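You operate a simulated robot arm through the tools that you are given. There is no shell and no other tool.

Carry out the task below with a simulated robot arm. There is one attempt and no reset: what you move stays moved.

TASK
Wipe the heat plate clean, then stick the pink pad on it.
Fine: use the red foam and put it back; pad straight in the middle; then peel its blue tab off into the pink tub. What is to be rubbed or washed off counts as gone when no trace of it is left.

It is judged by the outcome, as a careful person would: the job done as asked, and still so three seconds after it is handed in. It fails if anything else is knocked over, pushed out of place, dropped, spilled or broken.

THE ROBOT
A 7-joint arm with a two-finger parallel gripper, fixed in place. Base frame: the origin is on the floor under the middle of its stand, x ahead of it, y to its left, z up; the work surface is at about z = 0.74. Lengths are in m, angles in degrees, forces in N, time in s.
With the tool pointing down near the work surface it reaches from about 0.32 to 0.74 m from the base axis. Its first joint turns from -143.0 to 143.0 degrees. Payload 3 kg.
Tool frame: the origin (TCP) lies between the finger pads and is the grasp point; the fingertips stand 0.03 m ahead of it; z points along the fingers, y is the line along which they close. Largest opening 0.094 m; finger width 0.028, thickness 0.01; the body of the gripper, 0.05 by 0.096 m, starts 0.055 m behind the TCP.
Orientation is that of the tool frame in the base frame, as a unit quaternion [w, x, y, z]. With the fingers straight down and closing along the base's y, the tool's x points along the base's -x, its y along +y and its z along -z.

THE INTERFACE
- The arm moves only by the tool servo_tool. Its argument "commands" is a list of rows, each a list of 7 numbers: the turn, a rotation vector about the base's x, y, z in degrees, then the shift along the base's x, y, z in m, then the finger opening in m, from 0 to 0.094. In form: [[ax, ay, az, dx, dy, dz, fingers], ...]. A call has 1 to 20 rows; each row is the pose to reach, as a shift and turn from the pose commanded when the call began. A row lasts 0.2 s, in which the tool goes at most 0.05 m and 8.6 degrees; a call with a longer step from one row to the next is refused whole, and so is a gripper value outside its range. Where a pose cannot be reached the arm comes as near as it can. A force on the tool above 40 N (or 10 N above the force at the start of the call, whichever is more), or a blocked arm, ends the call early, and 0.2 s more pass. Each finger travels about 0.045 m/s and halts on what it meets, pressing with about 36 N; the grip force reading is that of the motor and also rises with nothing between the fingers. The clock runs only during rows and for 0.2 s after the last one: add rows that repeat a pose to give the fingers time. The reply holds the time, the measured pose of the TCP, the force on the tool along the base axes, the opening and the grip force, in the units named above and with some noise, with the torque about the TCP (base axes, N m) and any sound that the robot's microphone picked up.
- Cameras (640 x 400 px; columns grow to the right, rows downward): "scene" is fixed at [0.05, -0.6521, 1.4998]; the picture's right is [0.90, -0.43, 0.00], its down [-0.16, -0.33, -0.93] and it looks along [0.40, 0.84, -0.37] (base axes); focal length 317 px, centre (320, 200). "wrist" rides on the gripper at [0.076, 0.014, -0.102] in the tool frame; the picture's right is [-0.18, 0.98, 0.00], its down [-0.75, -0.14, -0.64] and it looks along [-0.63, -0.12, 0.77] (tool axes); focal length 243 px, centre (320, 200).
- grab_frame(camera): a new picture of that camera. The clock stands still meanwhile.
- move_column(by): moves the trunk up (or, below 0, down) by that many m; the arm rides with it, the base frame stays. It gives what a move gives, with no picture.
- locate(camera, pixels): for up to 12 pixels [column, row] of the newest picture of that camera ("zoom" is the newest enlarged one), the place [x, y, z] in the base frame of the surface seen there, good to about 0.002 m. The clock stands still meanwhile.
- zoom(camera, box): a new picture of the part [left, top, right, bottom] of that camera's present view, enlarged. The clock stands still meanwhile.
- sign_off(): hands the job in; it is judged then, once.

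Open the gripper and draw the arm clear of the work before you hand the job in, unless the task says otherwise.

The tools are called after "Call:" by a JSON object that holds its "op" and its "data". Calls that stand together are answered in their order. servo_tool: Moves the arm, as the interface text tells. Its arguments: {"type":"object","properties":{"commands":{"type":"array","items":{"type":"array","items":{"type":"number"}}}},"required":["commands"]} The other tools are called the same way: move_column (by) moves the trunk up or down; grab_frame (camera) takes a picture; locate (camera, pixels) gives the place of the surface under pixels of a picture; zoom (camera, box) takes an enlarged picture of a part of a camera's view; sign_off () hands the job in.

At the start:

```text
clock: 0.0
tool_pos: [0.315, 0.449, 1.069]
ee_rot: [-0.001, 0.0, 1.0, -0.001]
force: [0.9, 0.1, -0.2]
moment: [0.0, -0.01, 0.0]
opening: 0.0941
grip_force: 0.1
trunk travel left (down, up): [-0.15, 0.24]
```

scene: 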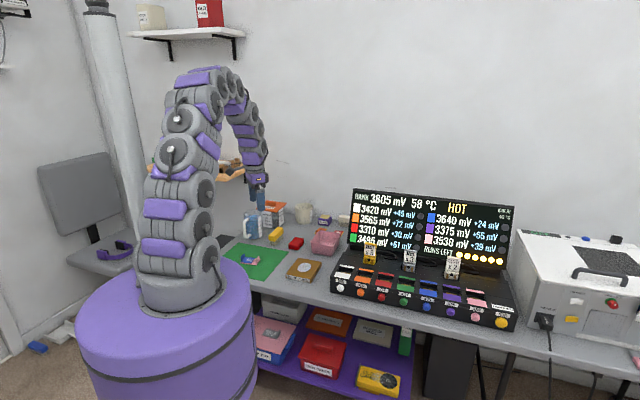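
wrist: 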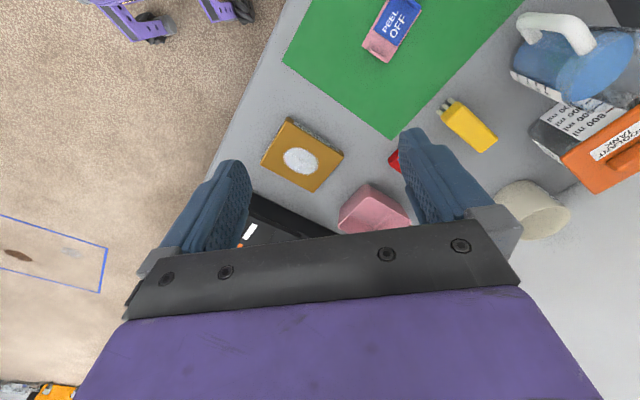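

The scene shows the green mat with the pink pad and blue tab around (250,260), a brown plate with a white spot at (303,269), red foam at (296,243), a yellow block, and a pink tub at (326,241). I zoom in on that area in both cameras.

Call:
{"op": "zoom", "data": {"camera": "scene", "box": [210, 190, 370, 290]}}

Call:
{"op": "zoom", "data": {"camera": "wrist", "box": [220, 0, 540, 240]}}

```text
4.00 times, centred on (290, 240) of scene
```

zoom: 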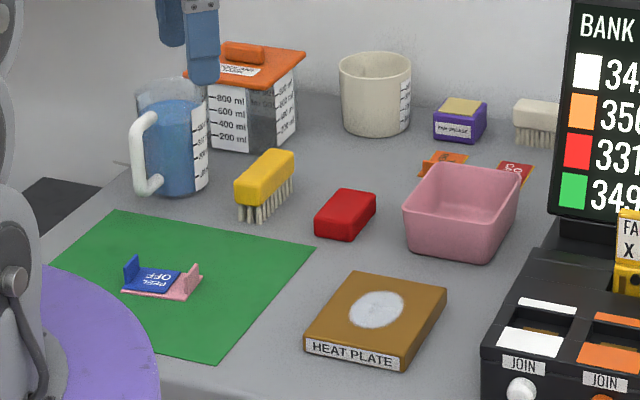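

```text
1.67 times, centred on (380, 120) of wrist
```

zoom: 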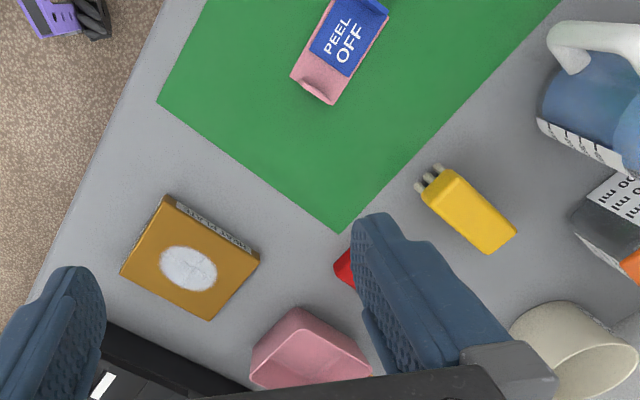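

I'll take a closer scene zoom on the plate, foam and pad so I can measure them.

Call:
{"op": "zoom", "data": {"camera": "scene", "box": [220, 220, 348, 300]}}

```text
5.00 times, centred on (284, 260) of scene
```

zoom: 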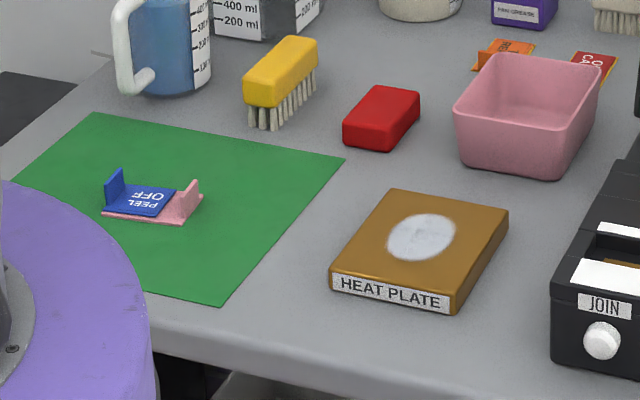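

The zoom shows the plate top corners at about (395,190), (508,210), (455,297) and (331,272), the white patch at (421,238), the foam at (382,110), and the pad at (150,205). I locate these.

Call:
{"op": "locate", "data": {"camera": "zoom", "pixels": [[395, 192], [506, 211], [453, 294], [333, 270], [421, 238], [388, 237], [455, 238], [425, 215], [415, 261], [372, 89], [417, 95], [388, 127]]}}

Call:
{"op": "locate", "data": {"camera": "zoom", "pixels": [[346, 122], [104, 217], [182, 222], [201, 200], [140, 200], [108, 175], [122, 170], [115, 188], [190, 190], [180, 202], [530, 150], [530, 120]]}}

Call:
{"op": "locate", "data": {"camera": "zoom", "pixels": [[456, 115], [490, 57], [600, 70], [560, 128], [498, 52], [343, 145], [385, 149], [97, 113], [343, 158], [221, 304], [300, 350], [440, 309]]}}

```text
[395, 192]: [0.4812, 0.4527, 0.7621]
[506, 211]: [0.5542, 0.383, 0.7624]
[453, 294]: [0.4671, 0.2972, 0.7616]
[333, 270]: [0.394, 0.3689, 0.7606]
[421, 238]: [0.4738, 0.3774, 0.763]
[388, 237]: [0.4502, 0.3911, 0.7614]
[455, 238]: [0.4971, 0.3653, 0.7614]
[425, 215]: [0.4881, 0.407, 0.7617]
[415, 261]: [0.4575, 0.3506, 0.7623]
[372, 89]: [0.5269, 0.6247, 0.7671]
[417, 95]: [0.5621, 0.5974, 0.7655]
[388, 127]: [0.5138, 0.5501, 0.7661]
```

```text
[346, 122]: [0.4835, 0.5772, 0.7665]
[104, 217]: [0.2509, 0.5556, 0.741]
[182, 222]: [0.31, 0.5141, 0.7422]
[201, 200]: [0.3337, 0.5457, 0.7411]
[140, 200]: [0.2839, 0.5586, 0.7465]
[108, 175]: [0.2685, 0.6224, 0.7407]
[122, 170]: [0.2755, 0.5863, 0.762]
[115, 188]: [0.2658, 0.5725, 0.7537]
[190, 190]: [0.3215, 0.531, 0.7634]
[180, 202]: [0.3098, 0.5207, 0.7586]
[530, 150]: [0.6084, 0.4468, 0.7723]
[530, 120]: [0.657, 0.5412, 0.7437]
```

```text
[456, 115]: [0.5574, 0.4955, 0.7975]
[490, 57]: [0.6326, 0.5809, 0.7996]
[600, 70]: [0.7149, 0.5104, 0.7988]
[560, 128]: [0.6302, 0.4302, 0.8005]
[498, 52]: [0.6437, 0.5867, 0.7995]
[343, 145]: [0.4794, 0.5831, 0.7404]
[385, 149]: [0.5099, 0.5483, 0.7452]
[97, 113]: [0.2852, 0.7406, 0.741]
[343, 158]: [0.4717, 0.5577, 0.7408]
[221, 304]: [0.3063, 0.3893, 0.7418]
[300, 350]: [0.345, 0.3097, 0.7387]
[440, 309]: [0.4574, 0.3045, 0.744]
```

Measured from the zoom: the plate is about 0.10 x 0.12 m, centred near (0.474, 0.376) with its top at z 0.762. The foam is near (0.522, 0.587) with its long axis at about 47°, and the pad is near (0.29, 0.54). I turn the tool +45° and move high over the middle for a better look.

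Call:
{"op": "servo_tool", "data": {"commands": [[0, 0, 7.5, 0.02, 0.005, 0, 0.094], [0, 0, 15, 0.04, 0.01, 0, 0.094], [0, 0, 22.5, 0.06, 0.02, 0, 0.094], [0, 0, 30, 0.08, 0.03, 0, 0.094], [0, 0, 37.5, 0.1, 0.04, 0, 0.094], [0, 0, 45, 0.12, 0.05, 0, 0.094]]}}

Call:
{"op": "grab_frame", "data": {"camera": "wrist"}}

Call:
{"op": "grab_frame", "data": {"camera": "scene"}}

```text
clock: 1.4
tool_pos: [0.4355, 0.4976, 1.0701]
ee_rot: [0.0, -0.383, 0.924, 0.001]
force: [-0.2, -0.5, -0.1]
moment: [-0.02, 0.01, 0.02]
opening: 0.0938
grip_force: 0.0
trunk travel left (down, up): [-0.15, 0.24]
```

```text
taken
```

wrist: 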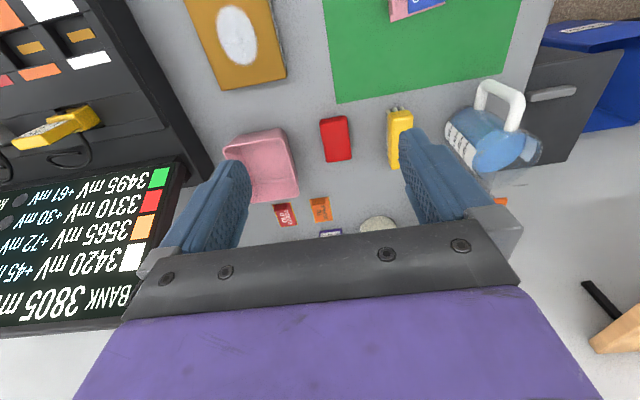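

```text
taken
```

scene: 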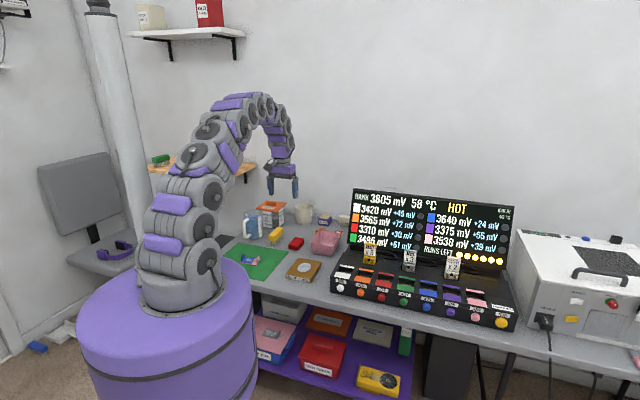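

The wrist view shows the red foam at (336,139), the tub at (262,165) and the plate at (238,40). I zoom in on this area.

Call:
{"op": "zoom", "data": {"camera": "wrist", "box": [180, 0, 440, 240]}}

```text
1.67 times, centred on (310, 120) of wrist
```

zoom: 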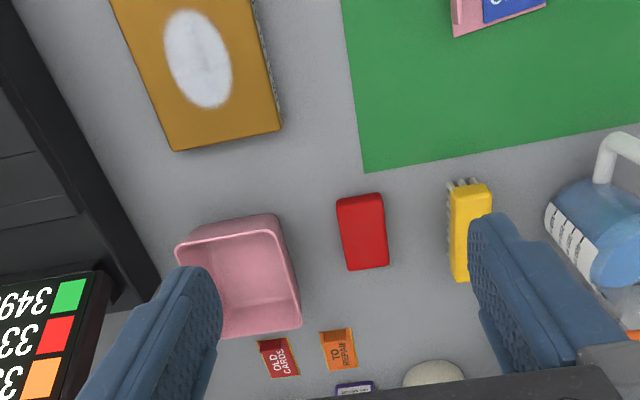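

In this zoom the foam's top corners are at about (338,198), (382,195), (388,265) and (348,270). I locate those along with the tub rim and the plate.

Call:
{"op": "locate", "data": {"camera": "zoom", "pixels": [[339, 200], [380, 196], [387, 264], [349, 269], [362, 232], [178, 245], [262, 231], [299, 326], [222, 337], [240, 290], [456, 280], [470, 186]]}}

Call:
{"op": "locate", "data": {"camera": "zoom", "pixels": [[167, 45], [182, 12], [231, 60], [210, 106], [198, 58], [176, 149], [281, 126], [275, 216], [180, 245], [361, 200], [368, 266], [343, 232]]}}

```text
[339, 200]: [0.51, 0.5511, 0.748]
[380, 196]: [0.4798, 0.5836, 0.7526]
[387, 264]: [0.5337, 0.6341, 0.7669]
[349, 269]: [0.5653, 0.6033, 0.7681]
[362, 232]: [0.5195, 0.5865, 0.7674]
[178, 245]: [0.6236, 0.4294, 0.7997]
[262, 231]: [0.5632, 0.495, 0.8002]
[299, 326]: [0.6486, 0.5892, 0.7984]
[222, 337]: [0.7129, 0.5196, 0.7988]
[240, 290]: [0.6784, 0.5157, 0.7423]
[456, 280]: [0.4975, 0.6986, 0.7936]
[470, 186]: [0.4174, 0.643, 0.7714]
```

```text
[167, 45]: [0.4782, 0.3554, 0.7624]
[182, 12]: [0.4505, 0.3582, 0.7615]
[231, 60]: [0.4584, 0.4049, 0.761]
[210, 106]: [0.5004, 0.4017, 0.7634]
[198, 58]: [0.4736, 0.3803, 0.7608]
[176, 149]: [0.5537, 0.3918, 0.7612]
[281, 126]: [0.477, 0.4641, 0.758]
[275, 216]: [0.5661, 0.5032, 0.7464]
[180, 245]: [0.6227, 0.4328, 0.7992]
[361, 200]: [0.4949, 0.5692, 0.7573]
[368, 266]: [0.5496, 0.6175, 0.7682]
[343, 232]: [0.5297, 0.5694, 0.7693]
```

The foam centre is about (0.522, 0.589), with its short axis along -45°. That is 0.787 m from the base, beyond the stated reach, so I first check high up how the arm reaches over it.

Call:
{"op": "servo_tool", "data": {"commands": [[0, 0, 0, 0.022, 0.023, -0.03, 0.094], [0, 0, 0, 0.044, 0.046, -0.06, 0.094], [0, 0, 0, 0.066, 0.069, -0.09, 0.094], [0, 0, 0, 0.087, 0.091, -0.12, 0.094], [0, 0, 0, 0.087, 0.091, -0.12, 0.094]]}}

```text
clock: 2.6
tool_pos: [0.4933, 0.5597, 0.9495]
ee_rot: [0.0, -0.383, 0.924, 0.002]
force: [0.3, 0.0, -0.1]
moment: [0.0, 0.01, -0.05]
opening: 0.0941
grip_force: 0.0
out of reach, approached as far as the arm can: row 4, 5
trunk travel left (down, up): [-0.15, 0.24]
```

Straight down, the arm stops at about r = 0.747, so I need to tilt the fingers outward. I tilt 15° about the finger-closing axis, slightly pulled in, and check the pose.

Call:
{"op": "servo_tool", "data": {"commands": [[3.5, -3.5, 0, -0.03, -0.03, 0, 0.08], [7, -7, 0, -0.03, -0.03, 0, 0.075], [10.6, -10.6, 0, -0.03, -0.03, 0, 0.075], [10.6, -10.6, 0, -0.03, -0.03, 0, 0.075]]}}

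```text
clock: 3.6
tool_pos: [0.4648, 0.5318, 0.9482]
ee_rot: [0.119, -0.379, 0.916, 0.05]
force: [0.4, -0.1, -0.5]
moment: [0.0, -0.03, 0.0]
opening: 0.0751
grip_force: 0.0
trunk travel left (down, up): [-0.15, 0.24]
```

The tilt is right: tool z now points (0.18, 0.18, -0.965). I move above the foam at z ≈ 0.85 and look.

Call:
{"op": "servo_tool", "data": {"commands": [[0, 0, 0, 0.02, 0.02, -0.035, 0.075], [0, 0, 0, 0.04, 0.04, -0.07, 0.075], [0, 0, 0, 0.053, 0.053, -0.1, 0.075], [0, 0, 0, 0.053, 0.053, -0.1, 0.075]]}}

Call:
{"op": "grab_frame", "data": {"camera": "wrist"}}

Call:
{"op": "zoom", "data": {"camera": "scene", "box": [210, 190, 370, 290]}}

```text
clock: 4.6
tool_pos: [0.5158, 0.5836, 0.8477]
ee_rot: [0.118, -0.38, 0.916, 0.051]
force: [0.1, 0.5, -0.4]
moment: [0.03, 0.01, 0.03]
opening: 0.0752
grip_force: 0.1
trunk travel left (down, up): [-0.15, 0.24]
```

```text
taken
```

wrist: 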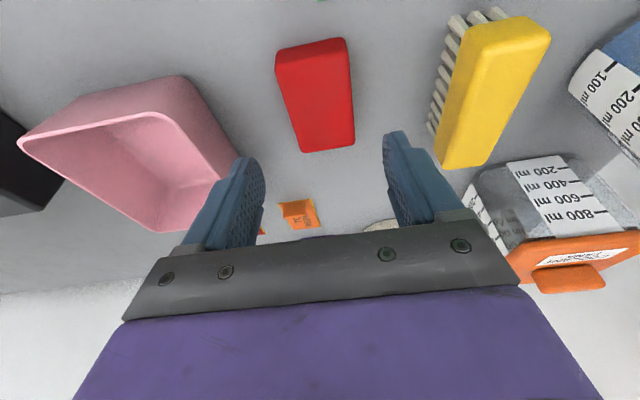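

```text
4.00 times, centred on (290, 240) of scene
```

zoom: 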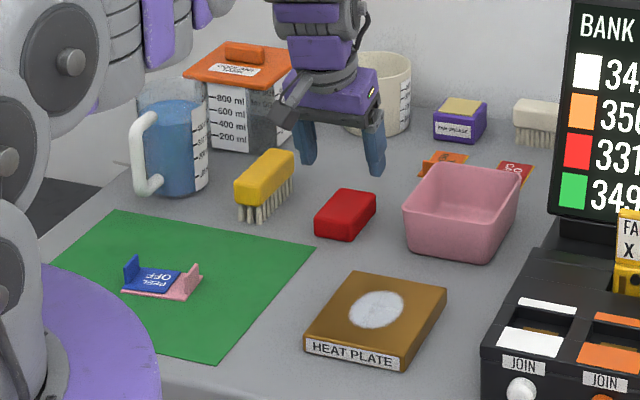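

The wrist view shows the foam clearly, with its top face from about (277,52)–(346,40) to (306,151)–(354,143). I locate these points for an accurate centre and angle.

Call:
{"op": "locate", "data": {"camera": "wrist", "pixels": [[280, 66], [345, 50], [351, 135], [304, 144], [318, 95], [280, 90], [349, 95], [300, 130], [312, 46], [330, 147]]}}

```text
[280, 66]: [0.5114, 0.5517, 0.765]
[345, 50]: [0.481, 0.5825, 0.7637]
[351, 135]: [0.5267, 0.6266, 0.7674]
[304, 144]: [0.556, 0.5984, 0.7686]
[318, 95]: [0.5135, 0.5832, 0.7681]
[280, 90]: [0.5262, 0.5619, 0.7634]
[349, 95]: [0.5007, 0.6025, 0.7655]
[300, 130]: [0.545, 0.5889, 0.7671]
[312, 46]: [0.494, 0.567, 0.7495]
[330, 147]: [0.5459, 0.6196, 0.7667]
```

The foam centre is refined to (0.522, 0.592) with its axis at 45°. I descend so the fingertips sit about 7 mm above the table on either side of it.

Call:
{"op": "servo_tool", "data": {"commands": [[0, 0, 0, 0.0022, 0.0042, -0.02, 0.075], [0, 0, 0, 0.0022, 0.0042, -0.04, 0.075], [0, 0, 0, 0.0022, 0.0042, -0.055, 0.075], [0, 0, 0, 0.0022, 0.0042, -0.067, 0.075], [0, 0, 0, 0.0022, 0.0042, -0.067, 0.075]]}}

Call:
{"op": "grab_frame", "data": {"camera": "wrist"}}

Call:
{"op": "zoom", "data": {"camera": "scene", "box": [258, 215, 338, 265]}}

```text
clock: 5.8
tool_pos: [0.5186, 0.59, 0.7833]
ee_rot: [0.119, -0.38, 0.916, 0.05]
force: [0.3, -0.2, -0.3]
moment: [-0.01, 0.0, -0.01]
opening: 0.075
grip_force: 0.1
trunk travel left (down, up): [-0.15, 0.24]
```

```text
taken
```

wrist: 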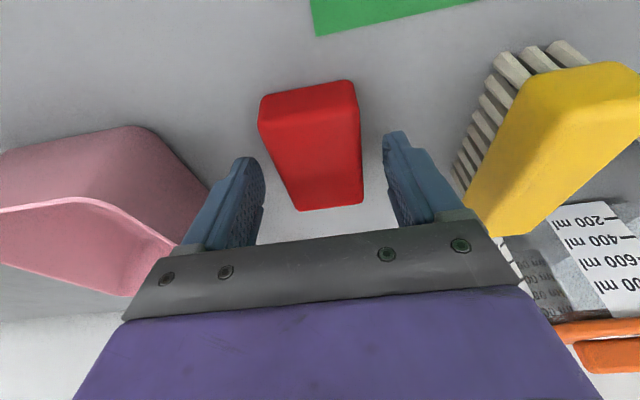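

```text
8.00 times, centred on (298, 240) of scene
```

zoom: 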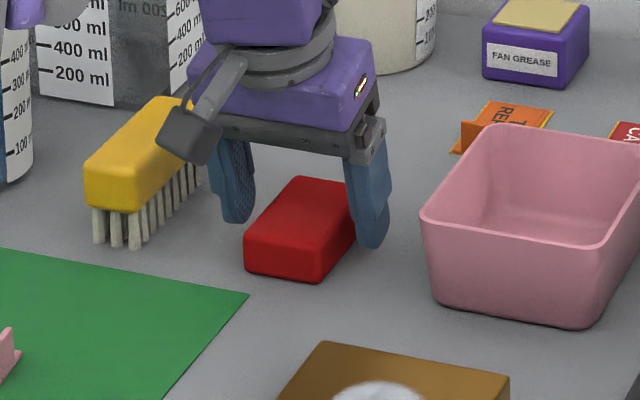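

The fingers straddle the foam evenly, with tips about 10 mm above the table. I close on it.

Call:
{"op": "servo_tool", "data": {"commands": [[0, 0, 0, 0, 0, 0, 0.055], [0, 0, 0, 0, 0, 0, 0.045], [0, 0, 0, 0, 0, 0, 0.03], [0, 0, 0, 0, 0, 0, 0.03], [0, 0, 0, 0, 0, 0, 0.03]]}}

Call:
{"op": "grab_frame", "data": {"camera": "wrist"}}

```text
clock: 7.0
tool_pos: [0.5185, 0.59, 0.7819]
ee_rot: [0.119, -0.38, 0.916, 0.05]
force: [-0.3, -0.7, -0.7]
moment: [0.0, -0.01, 0.04]
opening: 0.0485
grip_force: 36.5
trunk travel left (down, up): [-0.15, 0.24]
```

```text
taken
```

wrist: 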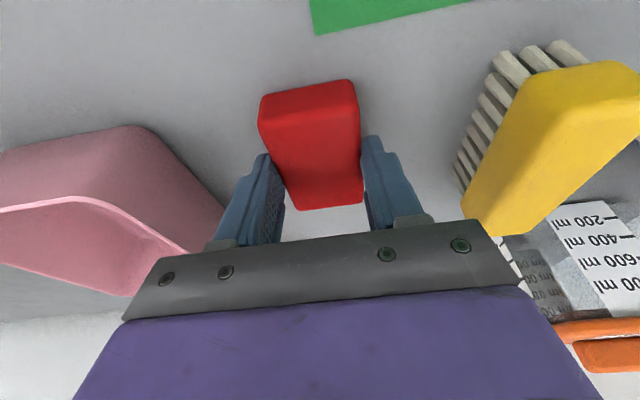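

The foam is held (opening 0.0485, grip 36 N) and hasn't shifted. I lift it straight up, then carry it over the plate.

Call:
{"op": "servo_tool", "data": {"commands": [[0, 0, 0, 0, 0, 0.02, 0.03], [0, 0, 0, 0, 0, 0.05, 0.03], [0, 0, 0, 0, 0, 0.08, 0.03], [0, 0, 0, 0, 0, 0.1, 0.03], [0, 0, 0, -0.012, -0.04, 0.1, 0.03], [0, 0, 0, -0.02, -0.085, 0.1, 0.03], [0, 0, 0, -0.03, -0.13, 0.1, 0.03], [0, 0, 0, -0.04, -0.175, 0.1, 0.03], [0, 0, 0, -0.048, -0.2155, 0.1, 0.03], [0, 0, 0, -0.048, -0.2155, 0.1, 0.03]]}}

Call:
{"op": "grab_frame", "data": {"camera": "wrist"}}

Call:
{"op": "zoom", "data": {"camera": "scene", "box": [230, 190, 390, 290]}}

```text
clock: 9.2
tool_pos: [0.4729, 0.3749, 0.8824]
ee_rot: [0.121, -0.381, 0.915, 0.051]
force: [0.1, 0.1, -0.2]
moment: [0.02, 0.02, 0.0]
opening: 0.0485
grip_force: 35.7
trunk travel left (down, up): [-0.15, 0.24]
```

```text
taken
```

wrist: 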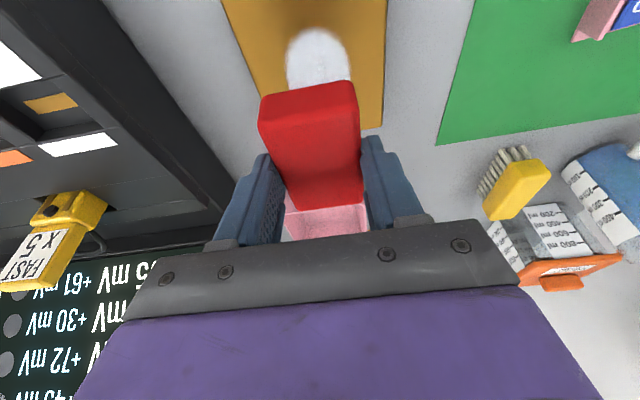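

```text
4.00 times, centred on (310, 240) of scene
```

zoom: 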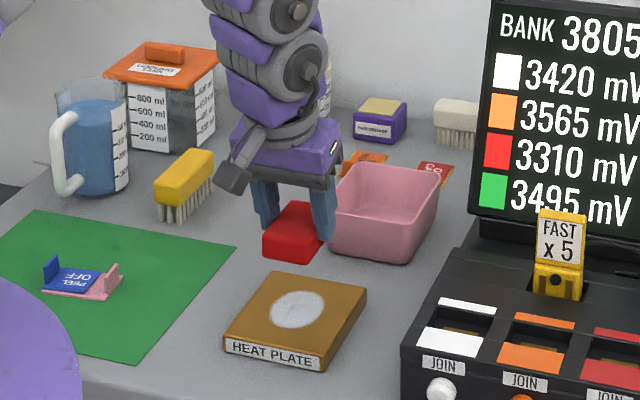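

The foam is held level over the plate. I descend slowly to just above the expected contact at z ≈ 0.803 and watch the force.

Call:
{"op": "servo_tool", "data": {"commands": [[0, 0, 0, -0.001, 0, -0.03, 0.03], [0, 0, 0, -0.002, 0, -0.06, 0.03], [0, 0, 0, -0.002, 0, -0.075, 0.03], [0, 0, 0, -0.002, 0, -0.079, 0.03], [0, 0, 0, -0.002, 0, -0.081, 0.03]]}}

Call:
{"op": "zoom", "data": {"camera": "scene", "box": [258, 225, 338, 285]}}

```text
clock: 10.4
tool_pos: [0.4698, 0.3746, 0.8038]
ee_rot: [0.123, -0.38, 0.915, 0.052]
force: [-1.3, 3.2, 30.7]
moment: [-0.35, 0.39, 0.06]
opening: 0.0486
grip_force: 36.3
trunk travel left (down, up): [-0.15, 0.24]
```

```text
6.67 times, centred on (298, 255) of scene
```

zoom: 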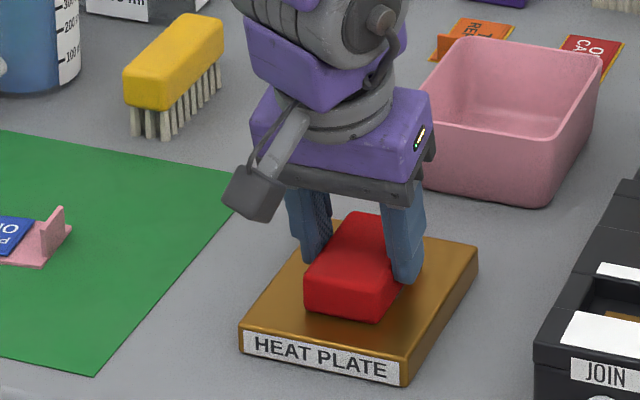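

Contact is made with 30 N, which is more than I want for wiping. I raise about 2 mm to ease the force.

Call:
{"op": "servo_tool", "data": {"commands": [[0, 0, 0, 0, 0, 0.001, 0.03], [0, 0, 0, 0, 0, 0.002, 0.03], [0, 0, 0, 0, 0, 0.002, 0.03]]}}

```text
clock: 11.2
tool_pos: [0.4711, 0.3746, 0.8044]
ee_rot: [0.12, -0.379, 0.916, 0.051]
force: [3.6, 3.5, 22.3]
moment: [0.3, -0.4, 0.02]
opening: 0.0488
grip_force: 35.9
trunk travel left (down, up): [-0.15, 0.24]
```

It still reads 22 N, so I ease up by another 1.5 mm.

Call:
{"op": "servo_tool", "data": {"commands": [[0, 0, 0, 0, 0, 0.001, 0.03], [0, 0, 0, 0, 0, 0.0015, 0.03], [0, 0, 0, 0, 0, 0.0015, 0.03]]}}

```text
clock: 12.0
tool_pos: [0.4681, 0.3737, 0.8051]
ee_rot: [0.118, -0.38, 0.916, 0.051]
force: [1.0, 0.0, 2.0]
moment: [0.04, -0.08, 0.05]
opening: 0.0485
grip_force: 35.9
trunk travel left (down, up): [-0.15, 0.24]
```

Light contact at 2 N, so the contact height is about z 0.8045. I press about 1 mm and make a short test wipe along the plate's long axis.

Call:
{"op": "servo_tool", "data": {"commands": [[0, 0, 0, 0, 0, -0.001, 0.03], [0, 0, 0, 0.007, 0.007, -0.001, 0.03], [0, 0, 0, 0.014, 0.014, -0.001, 0.03], [0, 0, 0, 0.007, 0.007, -0.001, 0.03], [0, 0, 0, 0, 0, -0.001, 0.03], [0, 0, 0, -0.007, -0.007, -0.001, 0.03], [0, 0, 0, -0.014, -0.014, -0.001, 0.03], [0, 0, 0, -0.021, -0.021, -0.001, 0.03]]}}

Call:
{"op": "zoom", "data": {"camera": "scene", "box": [258, 225, 338, 285]}}

Call:
{"op": "grab_frame", "data": {"camera": "wrist"}}

```text
clock: 13.8
tool_pos: [0.4482, 0.3522, 0.8035]
ee_rot: [0.12, -0.38, 0.916, 0.051]
force: [2.7, 3.0, 10.8]
moment: [0.05, -0.15, 0.03]
opening: 0.0485
grip_force: 36.0
trunk travel left (down, up): [-0.15, 0.24]
```

```text
6.67 times, centred on (298, 255) of scene
```

zoom: 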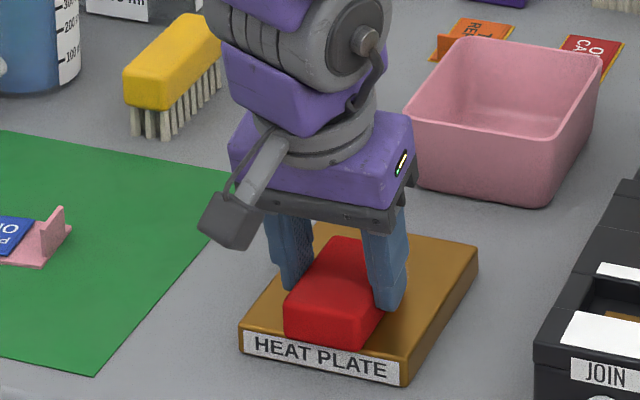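

```text
taken
```

wrist: 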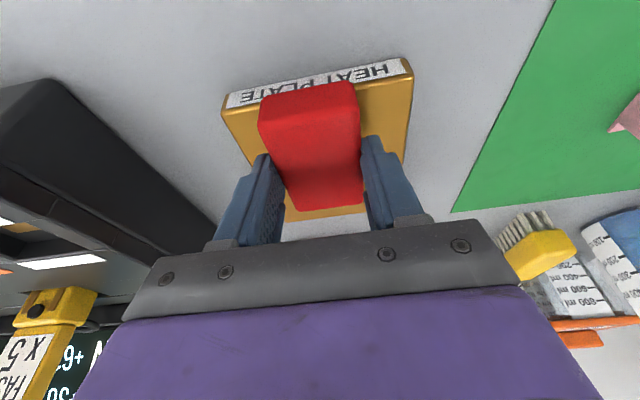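

The plate hasn't moved (its corners are at the same pixels) and the press is about 11 N, which is good. I do a full serpentine wipe over the spot area, then lift to inspect.

Call:
{"op": "servo_tool", "data": {"commands": [[0, 0, 0, 0.0085, -0.0085, 0, 0.03], [0, 0, 0, 0.0191, 0.0021, 0, 0.03], [0, 0, 0, 0.0297, 0.0127, 0, 0.03], [0, 0, 0, 0.0403, 0.0233, 0, 0.03], [0, 0, 0, 0.0509, 0.0339, 0, 0.03], [0, 0, 0, 0.0424, 0.0424, 0, 0.03], [0, 0, 0, 0.0339, 0.0509, 0, 0.03], [0, 0, 0, 0.0233, 0.0403, 0, 0.03], [0, 0, 0, 0.0127, 0.0297, 0, 0.03], [0, 0, 0, 0.0021, 0.0191, 0, 0.03], [0, 0, 0, -0.0085, 0.0085, 0, 0.03], [0, 0, 0, 0, 0, 0, 0.03], [0, 0, 0, 0.0106, 0.0106, 0, 0.03], [0, 0, 0, 0.0212, 0.0212, 0, 0.03], [0, 0, 0, 0.0318, 0.0318, 0, 0.03], [0, 0, 0, 0.0424, 0.0424, 0, 0.03], [0, 0, 0, 0.0318, 0.0318, 0, 0.03], [0, 0, 0, 0.0212, 0.0212, 0, 0.03], [0, 0, 0, 0.0212, 0.0212, 0.03, 0.03], [0, 0, 0, 0.0212, 0.0212, 0.07, 0.03]]}}

Call:
{"op": "zoom", "data": {"camera": "scene", "box": [268, 240, 338, 285]}}

Call:
{"op": "grab_frame", "data": {"camera": "wrist"}}

```text
clock: 18.0
tool_pos: [0.4668, 0.3751, 0.8737]
ee_rot: [0.12, -0.38, 0.916, 0.051]
force: [0.1, 0.2, -0.1]
moment: [-0.03, 0.01, -0.03]
opening: 0.0484
grip_force: 36.5
trunk travel left (down, up): [-0.15, 0.24]
```

```text
8.89 times, centred on (303, 262) of scene
```

zoom: 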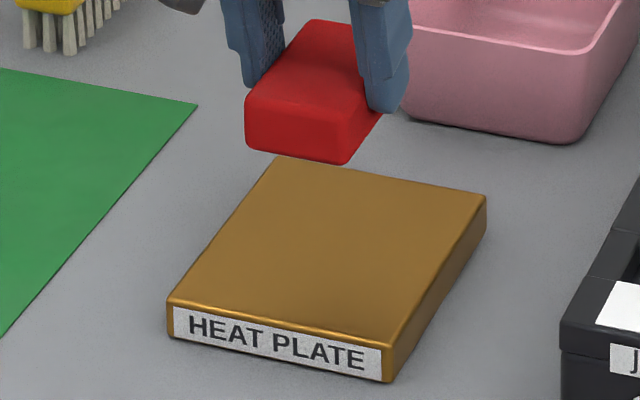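

```text
taken
```

wrist: 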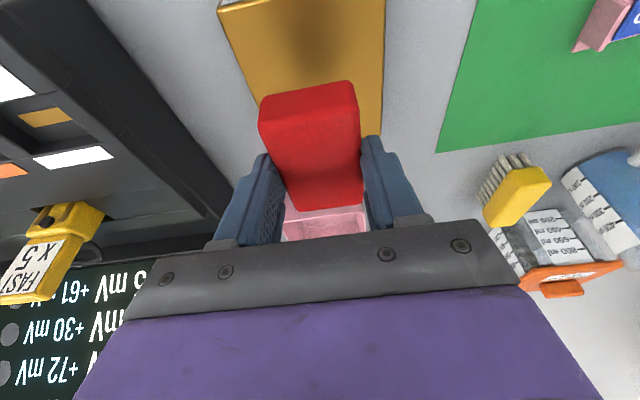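

The plate looks clean in the scene view, with only a shadow in the wrist view. I carry the foam back over its original spot and inspect the plate unobstructed before setting it down.

Call:
{"op": "servo_tool", "data": {"commands": [[0, 0, 0, 0.01, 0.04, 0.008, 0.03], [0, 0, 0, 0.02, 0.085, 0.008, 0.03], [0, 0, 0, 0.03, 0.13, 0.008, 0.03], [0, 0, 0, 0.04, 0.175, 0.008, 0.03], [0, 0, 0, 0.0505, 0.2155, 0.008, 0.03], [0, 0, 0, 0.0505, 0.2155, 0.008, 0.03], [0, 0, 0, 0.0505, 0.2155, 0.008, 0.03]]}}

Call:
{"op": "zoom", "data": {"camera": "scene", "box": [278, 245, 334, 280]}}

Call:
{"op": "grab_frame", "data": {"camera": "wrist"}}

```text
clock: 19.6
tool_pos: [0.5223, 0.5887, 0.8835]
ee_rot: [0.119, -0.38, 0.916, 0.051]
force: [-0.6, -0.1, -0.1]
moment: [-0.03, 0.0, 0.02]
opening: 0.0485
grip_force: 35.9
trunk travel left (down, up): [-0.15, 0.24]
```

```text
11.43 times, centred on (306, 262) of scene
```

zoom: 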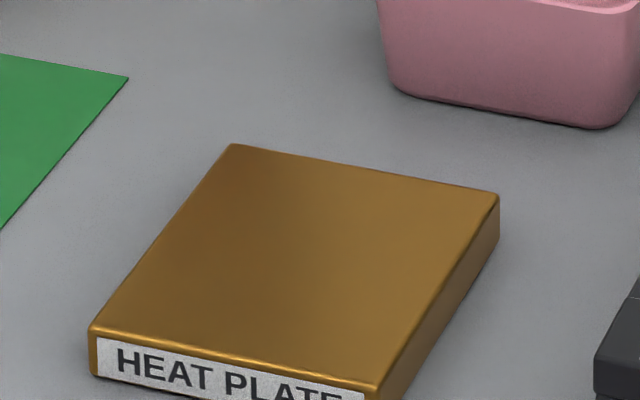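

```text
taken
```

wrist: 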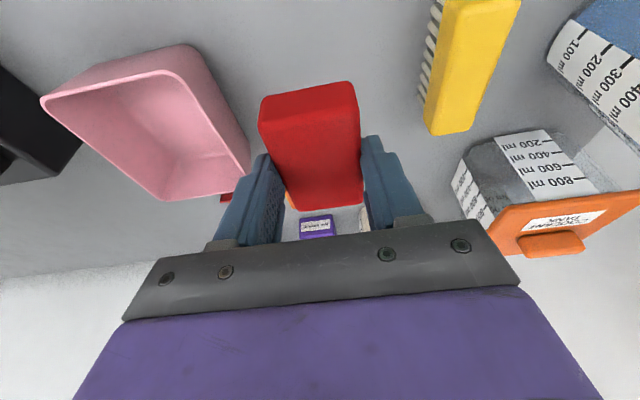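

The scene zoom shows a clean plate. For a second angle with the foam still in hand, I rise and draw back so the wrist camera sees the plate.

Call:
{"op": "servo_tool", "data": {"commands": [[0, 0, 0, -0.015, -0.025, 0.03, 0.03], [0, 0, 0, -0.03, -0.055, 0.05, 0.03], [0, 0, 0, -0.045, -0.085, 0.07, 0.03], [0, 0, 0, -0.06, -0.115, 0.09, 0.03], [0, 0, 0, -0.06, -0.115, 0.09, 0.03]]}}

Call:
{"op": "grab_frame", "data": {"camera": "wrist"}}

Call:
{"op": "zoom", "data": {"camera": "wrist", "box": [200, 0, 420, 140]}}

```text
clock: 20.8
tool_pos: [0.4597, 0.476, 0.9715]
ee_rot: [0.119, -0.38, 0.916, 0.05]
force: [-0.3, -0.2, 0.1]
moment: [0.0, 0.01, 0.01]
opening: 0.0485
grip_force: 36.0
trunk travel left (down, up): [-0.15, 0.24]
```

```text
taken
```

wrist: 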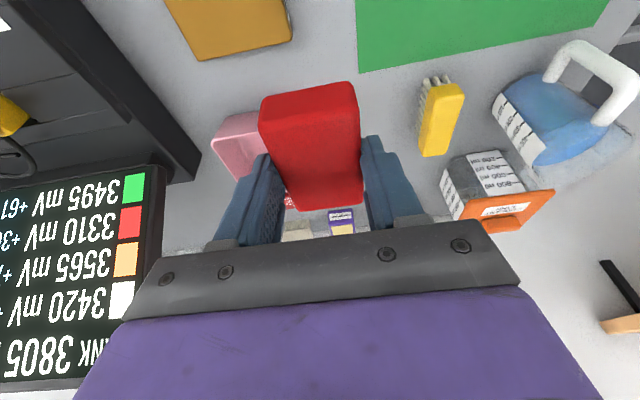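

```text
2.86 times, centred on (310, 70) of wrist
```

zoom: 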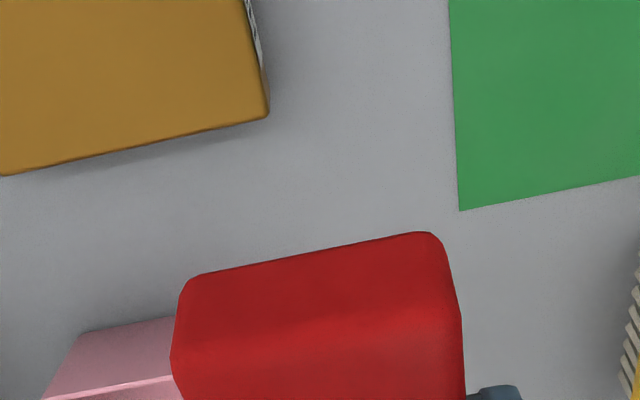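

The far half is clean. I draw back a bit more so the whole plate is in view.

Call:
{"op": "servo_tool", "data": {"commands": [[0, 0, 0, -0.025, -0.025, 0.02, 0.03], [0, 0, 0, -0.05, -0.05, 0.04, 0.03], [0, 0, 0, -0.075, -0.075, 0.05, 0.03], [0, 0, 0, -0.075, -0.075, 0.05, 0.03]]}}

Call:
{"op": "zoom", "data": {"camera": "wrist", "box": [120, 0, 400, 175]}}

```text
clock: 21.8
tool_pos: [0.3844, 0.4015, 1.0217]
ee_rot: [0.12, -0.38, 0.916, 0.05]
force: [0.2, -0.1, -1.2]
moment: [-0.02, -0.03, 0.02]
opening: 0.0485
grip_force: 36.0
trunk travel left (down, up): [-0.15, 0.24]
```

```text
2.29 times, centred on (260, 88) of wrist
```

zoom: 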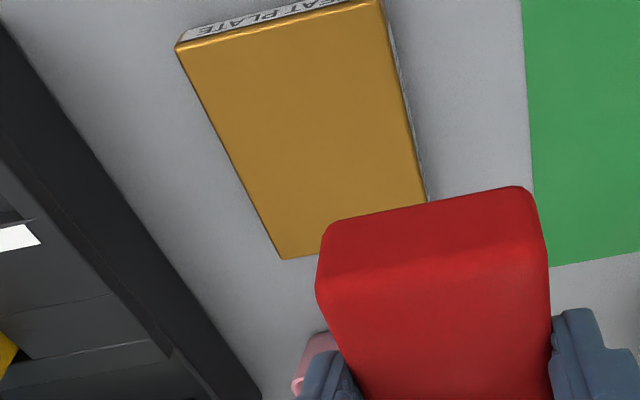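

The whole plate is clean with no trace left. Summing my commanded shifts, the foam's home is at (+0.1343, +0.1898, -0.2395) from here; I return above it first.

Call:
{"op": "servo_tool", "data": {"commands": [[0, 0, 0, 0.0224, 0.0316, -0.0233, 0.03], [0, 0, 0, 0.0448, 0.0633, -0.0467, 0.03], [0, 0, 0, 0.0672, 0.0949, -0.07, 0.03], [0, 0, 0, 0.0895, 0.1265, -0.0933, 0.03], [0, 0, 0, 0.1119, 0.1582, -0.1167, 0.03], [0, 0, 0, 0.1343, 0.1898, -0.14, 0.03], [0, 0, 0, 0.1343, 0.1898, -0.18, 0.03], [0, 0, 0, 0.1343, 0.1898, -0.21, 0.03], [0, 0, 0, 0.1343, 0.1898, -0.225, 0.03], [0, 0, 0, 0.1343, 0.1898, -0.225, 0.03]]}}

Call:
{"op": "zoom", "data": {"camera": "scene", "box": [258, 215, 338, 265]}}

```text
clock: 24.0
tool_pos: [0.5205, 0.5905, 0.7968]
ee_rot: [0.119, -0.379, 0.916, 0.051]
force: [0.3, -0.1, 0.5]
moment: [0.01, -0.01, 0.03]
opening: 0.0486
grip_force: 35.5
trunk travel left (down, up): [-0.15, 0.24]
```

```text
8.00 times, centred on (298, 240) of scene
```

zoom: 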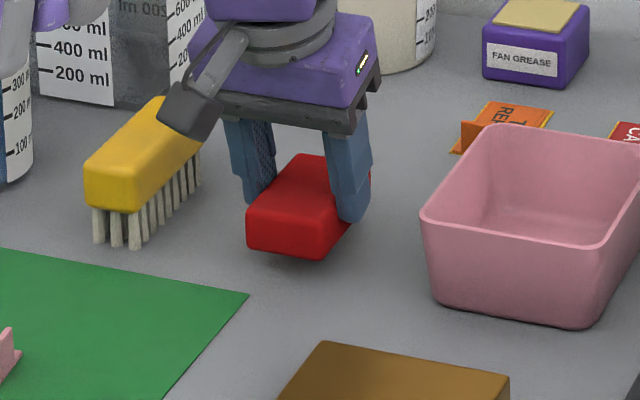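

The foam hovers about 15 mm above its old spot. I lower it the last 14.5 mm gently and check the contact force.

Call:
{"op": "servo_tool", "data": {"commands": [[0, 0, 0, 0, 0, -0.006, 0.03], [0, 0, 0, 0, 0, -0.01, 0.03], [0, 0, 0, 0, 0, -0.013, 0.03], [0, 0, 0, 0, 0, -0.0142, 0.03], [0, 0, 0, 0, 0, -0.0142, 0.03]]}}

```text
clock: 25.2
tool_pos: [0.521, 0.5907, 0.7824]
ee_rot: [0.12, -0.381, 0.916, 0.05]
force: [0.7, -0.5, 0.1]
moment: [-0.02, -0.03, 0.0]
opening: 0.0485
grip_force: 35.4
trunk travel left (down, up): [-0.15, 0.24]
```

There's no contact force yet, so I go down another 0.7 mm and then open the fingers gently.

Call:
{"op": "servo_tool", "data": {"commands": [[0, 0, 0, 0, 0, -0.0007, 0.03], [0, 0, 0, 0, 0, -0.0007, 0.03]]}}

```text
clock: 25.8
tool_pos: [0.5201, 0.5901, 0.7821]
ee_rot: [0.12, -0.379, 0.916, 0.051]
force: [0.3, -1.0, 3.9]
moment: [0.02, -0.17, -0.02]
opening: 0.0485
grip_force: 36.0
trunk travel left (down, up): [-0.15, 0.24]
```

Light contact (3.9 N) confirms the foam is resting on the table. I open and rise clear.

Call:
{"op": "servo_tool", "data": {"commands": [[0, 0, 0, 0, 0, 0, 0.055], [0, 0, 0, 0, 0, 0, 0.075], [0, 0, 0, 0, 0, 0, 0.075], [0, 0, 0, 0, 0, 0.02, 0.075], [0, 0, 0, 0, 0, 0.06, 0.075], [0, 0, 0, 0, 0, 0.1, 0.075], [0, 0, 0, -0.03, -0.02, 0.13, 0.075], [0, 0, 0, -0.06, -0.04, 0.15, 0.075]]}}

Call:
{"op": "zoom", "data": {"camera": "scene", "box": [220, 220, 348, 300]}}

Call:
{"op": "grab_frame", "data": {"camera": "wrist"}}

```text
clock: 27.6
tool_pos: [0.4586, 0.5489, 0.9341]
ee_rot: [0.119, -0.38, 0.916, 0.051]
force: [0.5, 0.0, -0.2]
moment: [-0.01, -0.02, -0.02]
opening: 0.075
grip_force: 0.0
trunk travel left (down, up): [-0.15, 0.24]
```

```text
5.00 times, centred on (284, 260) of scene
```

zoom: 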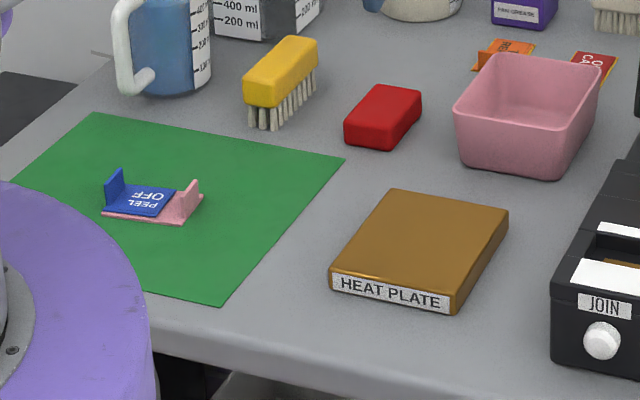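

```text
taken
```

wrist: 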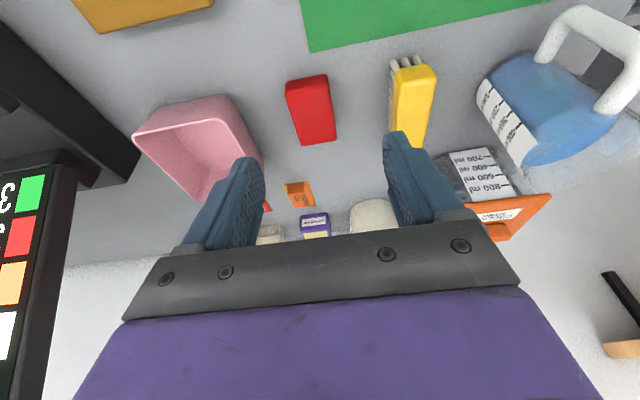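

The foam is back at the same pixels as before ((382,110) in this zoom). Next I undo the tilt and go over the pad for a close look.

Call:
{"op": "servo_tool", "data": {"commands": [[-3.5, 3.5, 0, -0.04, -0.005, 0, 0.075], [-7, 7, 0, -0.08, -0.01, 0, 0.075], [-10.5, 10.5, 0, -0.12, -0.02, 0, 0.06], [-10.6, 10.6, 0, -0.165, -0.04, 0, 0.05], [-10.6, 10.6, 0, -0.175, -0.045, 0, 0.05], [-10.6, 10.6, 0, -0.175, -0.045, 0, 0.05]]}}

Call:
{"op": "grab_frame", "data": {"camera": "wrist"}}

```text
clock: 29.0
tool_pos: [0.2844, 0.5055, 0.9337]
ee_rot: [0.0, -0.382, 0.924, 0.002]
force: [0.3, 0.2, 1.0]
moment: [-0.01, 0.02, 0.01]
opening: 0.0499
grip_force: 0.0
trunk travel left (down, up): [-0.15, 0.24]
```

```text
taken
```

wrist: 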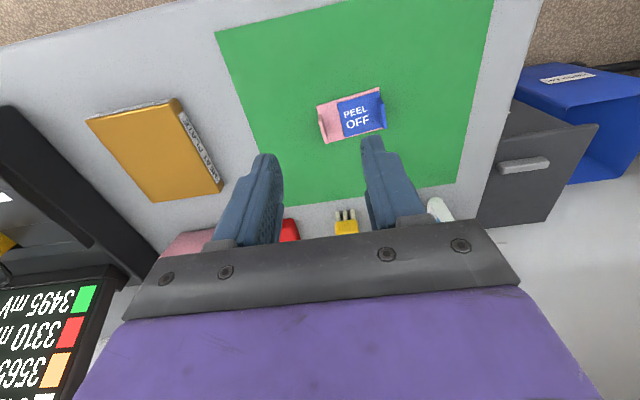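

The pad is at about (352,117), with the pink tab on its left and the blue tab on its right. I zoom in on it from both cameras.

Call:
{"op": "zoom", "data": {"camera": "scene", "box": [232, 245, 272, 270]}}

Call:
{"op": "zoom", "data": {"camera": "wrist", "box": [296, 75, 408, 155]}}

```text
16.00 times, centred on (252, 258) of scene
```

zoom: 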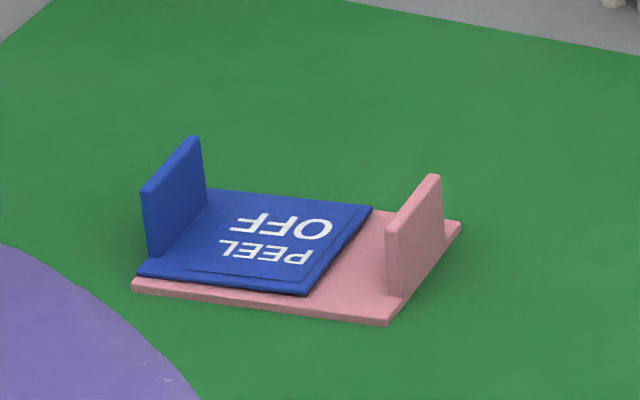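

```text
5.00 times, centred on (352, 115) of wrist
```

zoom: 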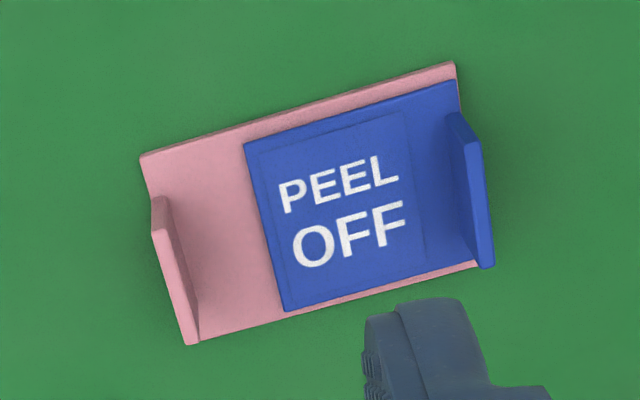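

The pink tab stands slightly inset from the pad's pink end, and the blue film has its own upright tab at the other end. I locate the corners and both tabs.

Call:
{"op": "locate", "data": {"camera": "zoom", "pixels": [[143, 160], [453, 67], [458, 88], [196, 338], [157, 203], [192, 340], [175, 270], [458, 116], [487, 265], [473, 190], [220, 180], [350, 220]]}}

Call:
{"op": "zoom", "data": {"camera": "scene", "box": [232, 245, 272, 270]}}

Call:
{"op": "locate", "data": {"camera": "zoom", "pixels": [[134, 288], [388, 322], [459, 226], [140, 272], [303, 290], [370, 210], [432, 178], [390, 228], [197, 140], [145, 188], [405, 270], [170, 210]]}}

```text
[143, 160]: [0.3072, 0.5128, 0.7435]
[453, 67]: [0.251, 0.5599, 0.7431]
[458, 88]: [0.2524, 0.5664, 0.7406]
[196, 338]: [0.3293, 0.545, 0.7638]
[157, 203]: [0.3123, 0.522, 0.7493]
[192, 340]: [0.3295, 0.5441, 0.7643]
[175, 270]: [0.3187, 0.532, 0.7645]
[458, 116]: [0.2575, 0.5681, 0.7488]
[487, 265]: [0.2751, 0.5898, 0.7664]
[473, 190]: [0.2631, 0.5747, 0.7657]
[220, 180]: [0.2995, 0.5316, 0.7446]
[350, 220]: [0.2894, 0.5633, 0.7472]
```

```text
16.00 times, centred on (252, 258) of scene
```

zoom: 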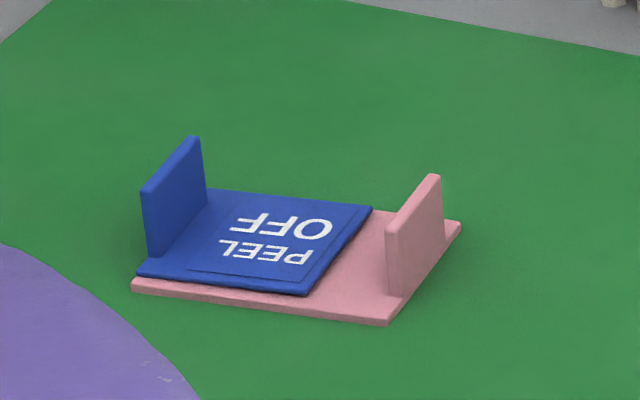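

```text
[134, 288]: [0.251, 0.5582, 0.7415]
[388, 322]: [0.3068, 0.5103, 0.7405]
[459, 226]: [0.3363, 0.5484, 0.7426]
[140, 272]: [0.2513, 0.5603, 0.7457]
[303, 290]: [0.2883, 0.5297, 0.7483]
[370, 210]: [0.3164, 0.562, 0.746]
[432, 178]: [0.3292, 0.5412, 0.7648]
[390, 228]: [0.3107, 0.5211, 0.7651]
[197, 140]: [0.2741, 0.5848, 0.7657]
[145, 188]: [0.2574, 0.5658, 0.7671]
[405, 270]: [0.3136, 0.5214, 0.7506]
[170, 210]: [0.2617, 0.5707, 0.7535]
```

The pad is about 0.073 x 0.047 m with its long axis at about -39.7°. The pink tab is centred near (0.320, 0.532) with its top at z 0.7645. I turn +5.3° and move above the pink tab.

Call:
{"op": "servo_tool", "data": {"commands": [[0, 0, 2.5, 0.012, 0.009, -0.03, 0.05], [0, 0, 5.3, 0.024, 0.018, -0.06, 0.045], [0, 0, 5.3, 0.0356, 0.0265, -0.09, 0.04], [0, 0, 5.3, 0.0356, 0.0265, -0.115, 0.04], [0, 0, 5.3, 0.0356, 0.0265, -0.115, 0.04]]}}

Call:
{"op": "grab_frame", "data": {"camera": "wrist"}}

Call:
{"op": "zoom", "data": {"camera": "scene", "box": [228, 230, 284, 275]}}

```text
clock: 30.2
tool_pos: [0.3211, 0.5327, 0.818]
ee_rot: [-0.001, -0.426, 0.905, 0.001]
force: [-1.1, -0.1, 0.1]
moment: [0.03, 0.0, -0.04]
opening: 0.0401
grip_force: 0.0
trunk travel left (down, up): [-0.15, 0.24]
```

```text
taken
```

wrist: 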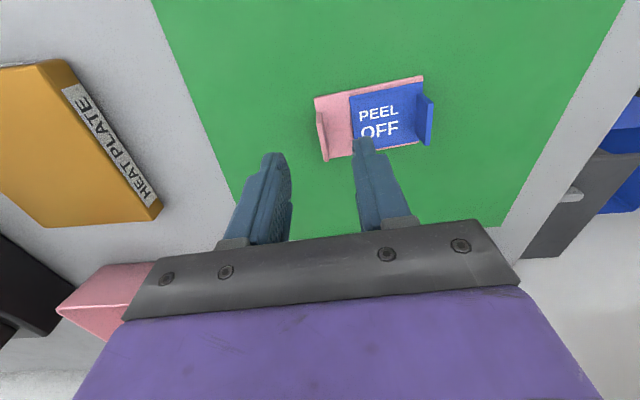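

```text
8.89 times, centred on (256, 252) of scene
```

zoom: 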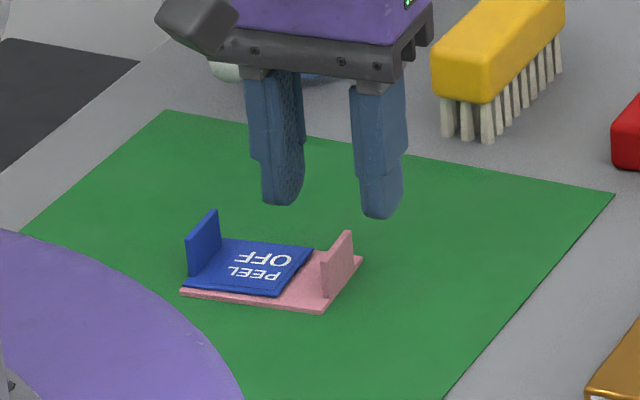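

The fingers straddle the tab's line from above. I refine the tab position from this closer wrist view.

Call:
{"op": "zoom", "data": {"camera": "wrist", "box": [290, 60, 450, 180]}}

```text
3.33 times, centred on (370, 120) of wrist
```

zoom: 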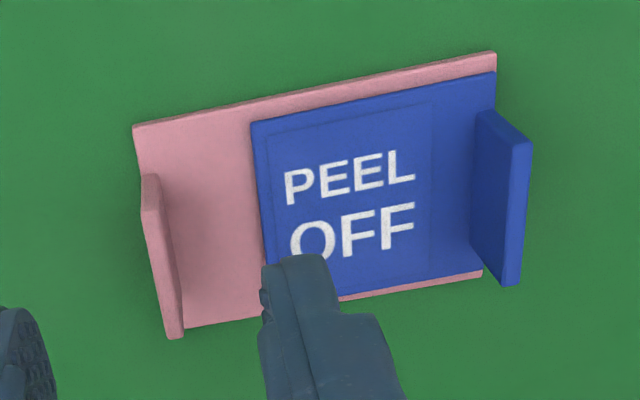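

Call:
{"op": "locate", "data": {"camera": "zoom", "pixels": [[150, 180], [175, 335], [162, 255], [145, 180], [156, 180], [168, 333], [181, 332], [482, 112], [530, 148], [512, 278], [520, 215], [135, 128]]}}

```text
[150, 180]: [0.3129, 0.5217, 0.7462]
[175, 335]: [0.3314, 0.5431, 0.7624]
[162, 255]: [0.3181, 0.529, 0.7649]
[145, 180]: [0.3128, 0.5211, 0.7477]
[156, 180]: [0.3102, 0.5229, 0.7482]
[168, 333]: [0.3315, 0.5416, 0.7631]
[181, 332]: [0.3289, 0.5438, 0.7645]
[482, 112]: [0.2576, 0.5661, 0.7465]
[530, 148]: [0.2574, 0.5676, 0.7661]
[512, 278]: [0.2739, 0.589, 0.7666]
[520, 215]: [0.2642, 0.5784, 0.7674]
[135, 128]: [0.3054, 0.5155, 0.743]
```

The tab centre is (0.321, 0.532) at about 50°, matching the tool. I descend 36 mm so the fingertips stop about 5 mm above the pad surface.

Call:
{"op": "servo_tool", "data": {"commands": [[0, 0, 0, 0, 0, -0.012, 0.04], [0, 0, 0, 0, 0, -0.024, 0.04], [0, 0, 0, 0, 0, -0.032, 0.04], [0, 0, 0, 0, 0, -0.036, 0.04], [0, 0, 0, 0, 0, -0.036, 0.04]]}}

Call:
{"op": "zoom", "data": {"camera": "scene", "box": [232, 240, 280, 270]}}

Call:
{"op": "grab_frame", "data": {"camera": "wrist"}}

```text
clock: 31.4
tool_pos: [0.3204, 0.5324, 0.7808]
ee_rot: [-0.001, -0.424, 0.906, 0.0]
force: [0.6, 0.1, 0.4]
moment: [0.0, 0.0, 0.01]
opening: 0.0398
grip_force: 0.1
trunk travel left (down, up): [-0.15, 0.24]
```

```text
13.33 times, centred on (256, 255) of scene
```

zoom: 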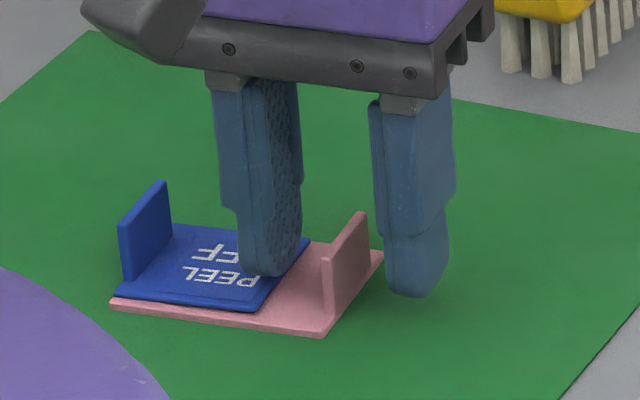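

```text
taken
```

wrist: 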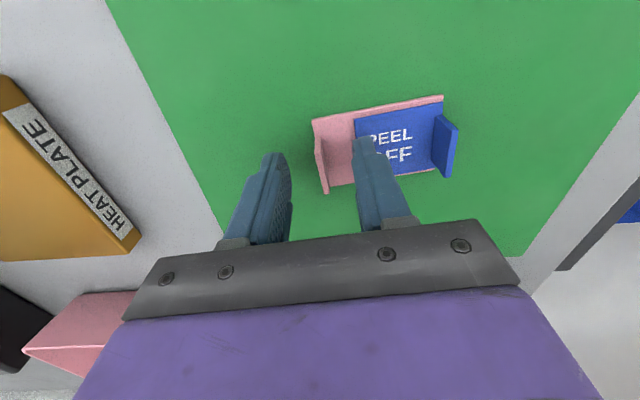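

The fingers straddle the pink tab with the mid-gap on it. I close on the tab.

Call:
{"op": "servo_tool", "data": {"commands": [[0, 0, 0, 0, 0, 0, 0.025], [0, 0, 0, 0, 0, 0, 0.012], [0, 0, 0, 0, 0, 0, 0.0], [0, 0, 0, 0, 0, 0, 0.0], [0, 0, 0, 0, 0, 0, 0.0]]}}

Call:
{"op": "grab_frame", "data": {"camera": "wrist"}}

Call:
{"op": "zoom", "data": {"camera": "scene", "box": [232, 240, 280, 270]}}

```text
clock: 32.6
tool_pos: [0.3194, 0.5316, 0.78]
ee_rot: [-0.001, -0.425, 0.905, 0.001]
force: [-0.1, 0.2, 0.7]
moment: [-0.04, -0.02, -0.03]
opening: 0.0022
grip_force: 35.7
trunk travel left (down, up): [-0.15, 0.24]
```

```text
taken
```

wrist: 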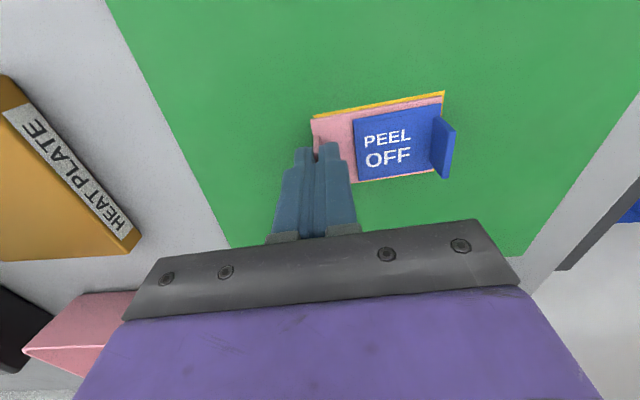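

```text
13.33 times, centred on (256, 255) of scene
```

zoom: 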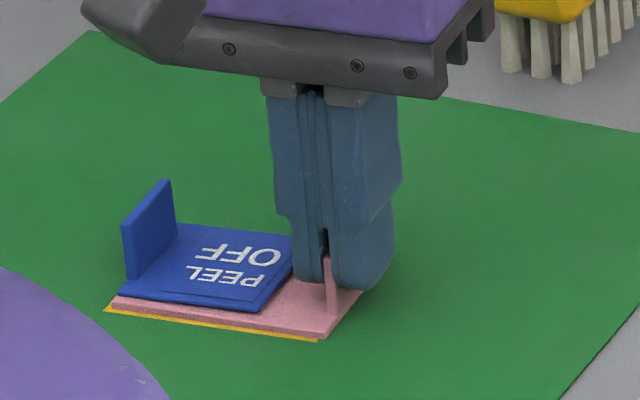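

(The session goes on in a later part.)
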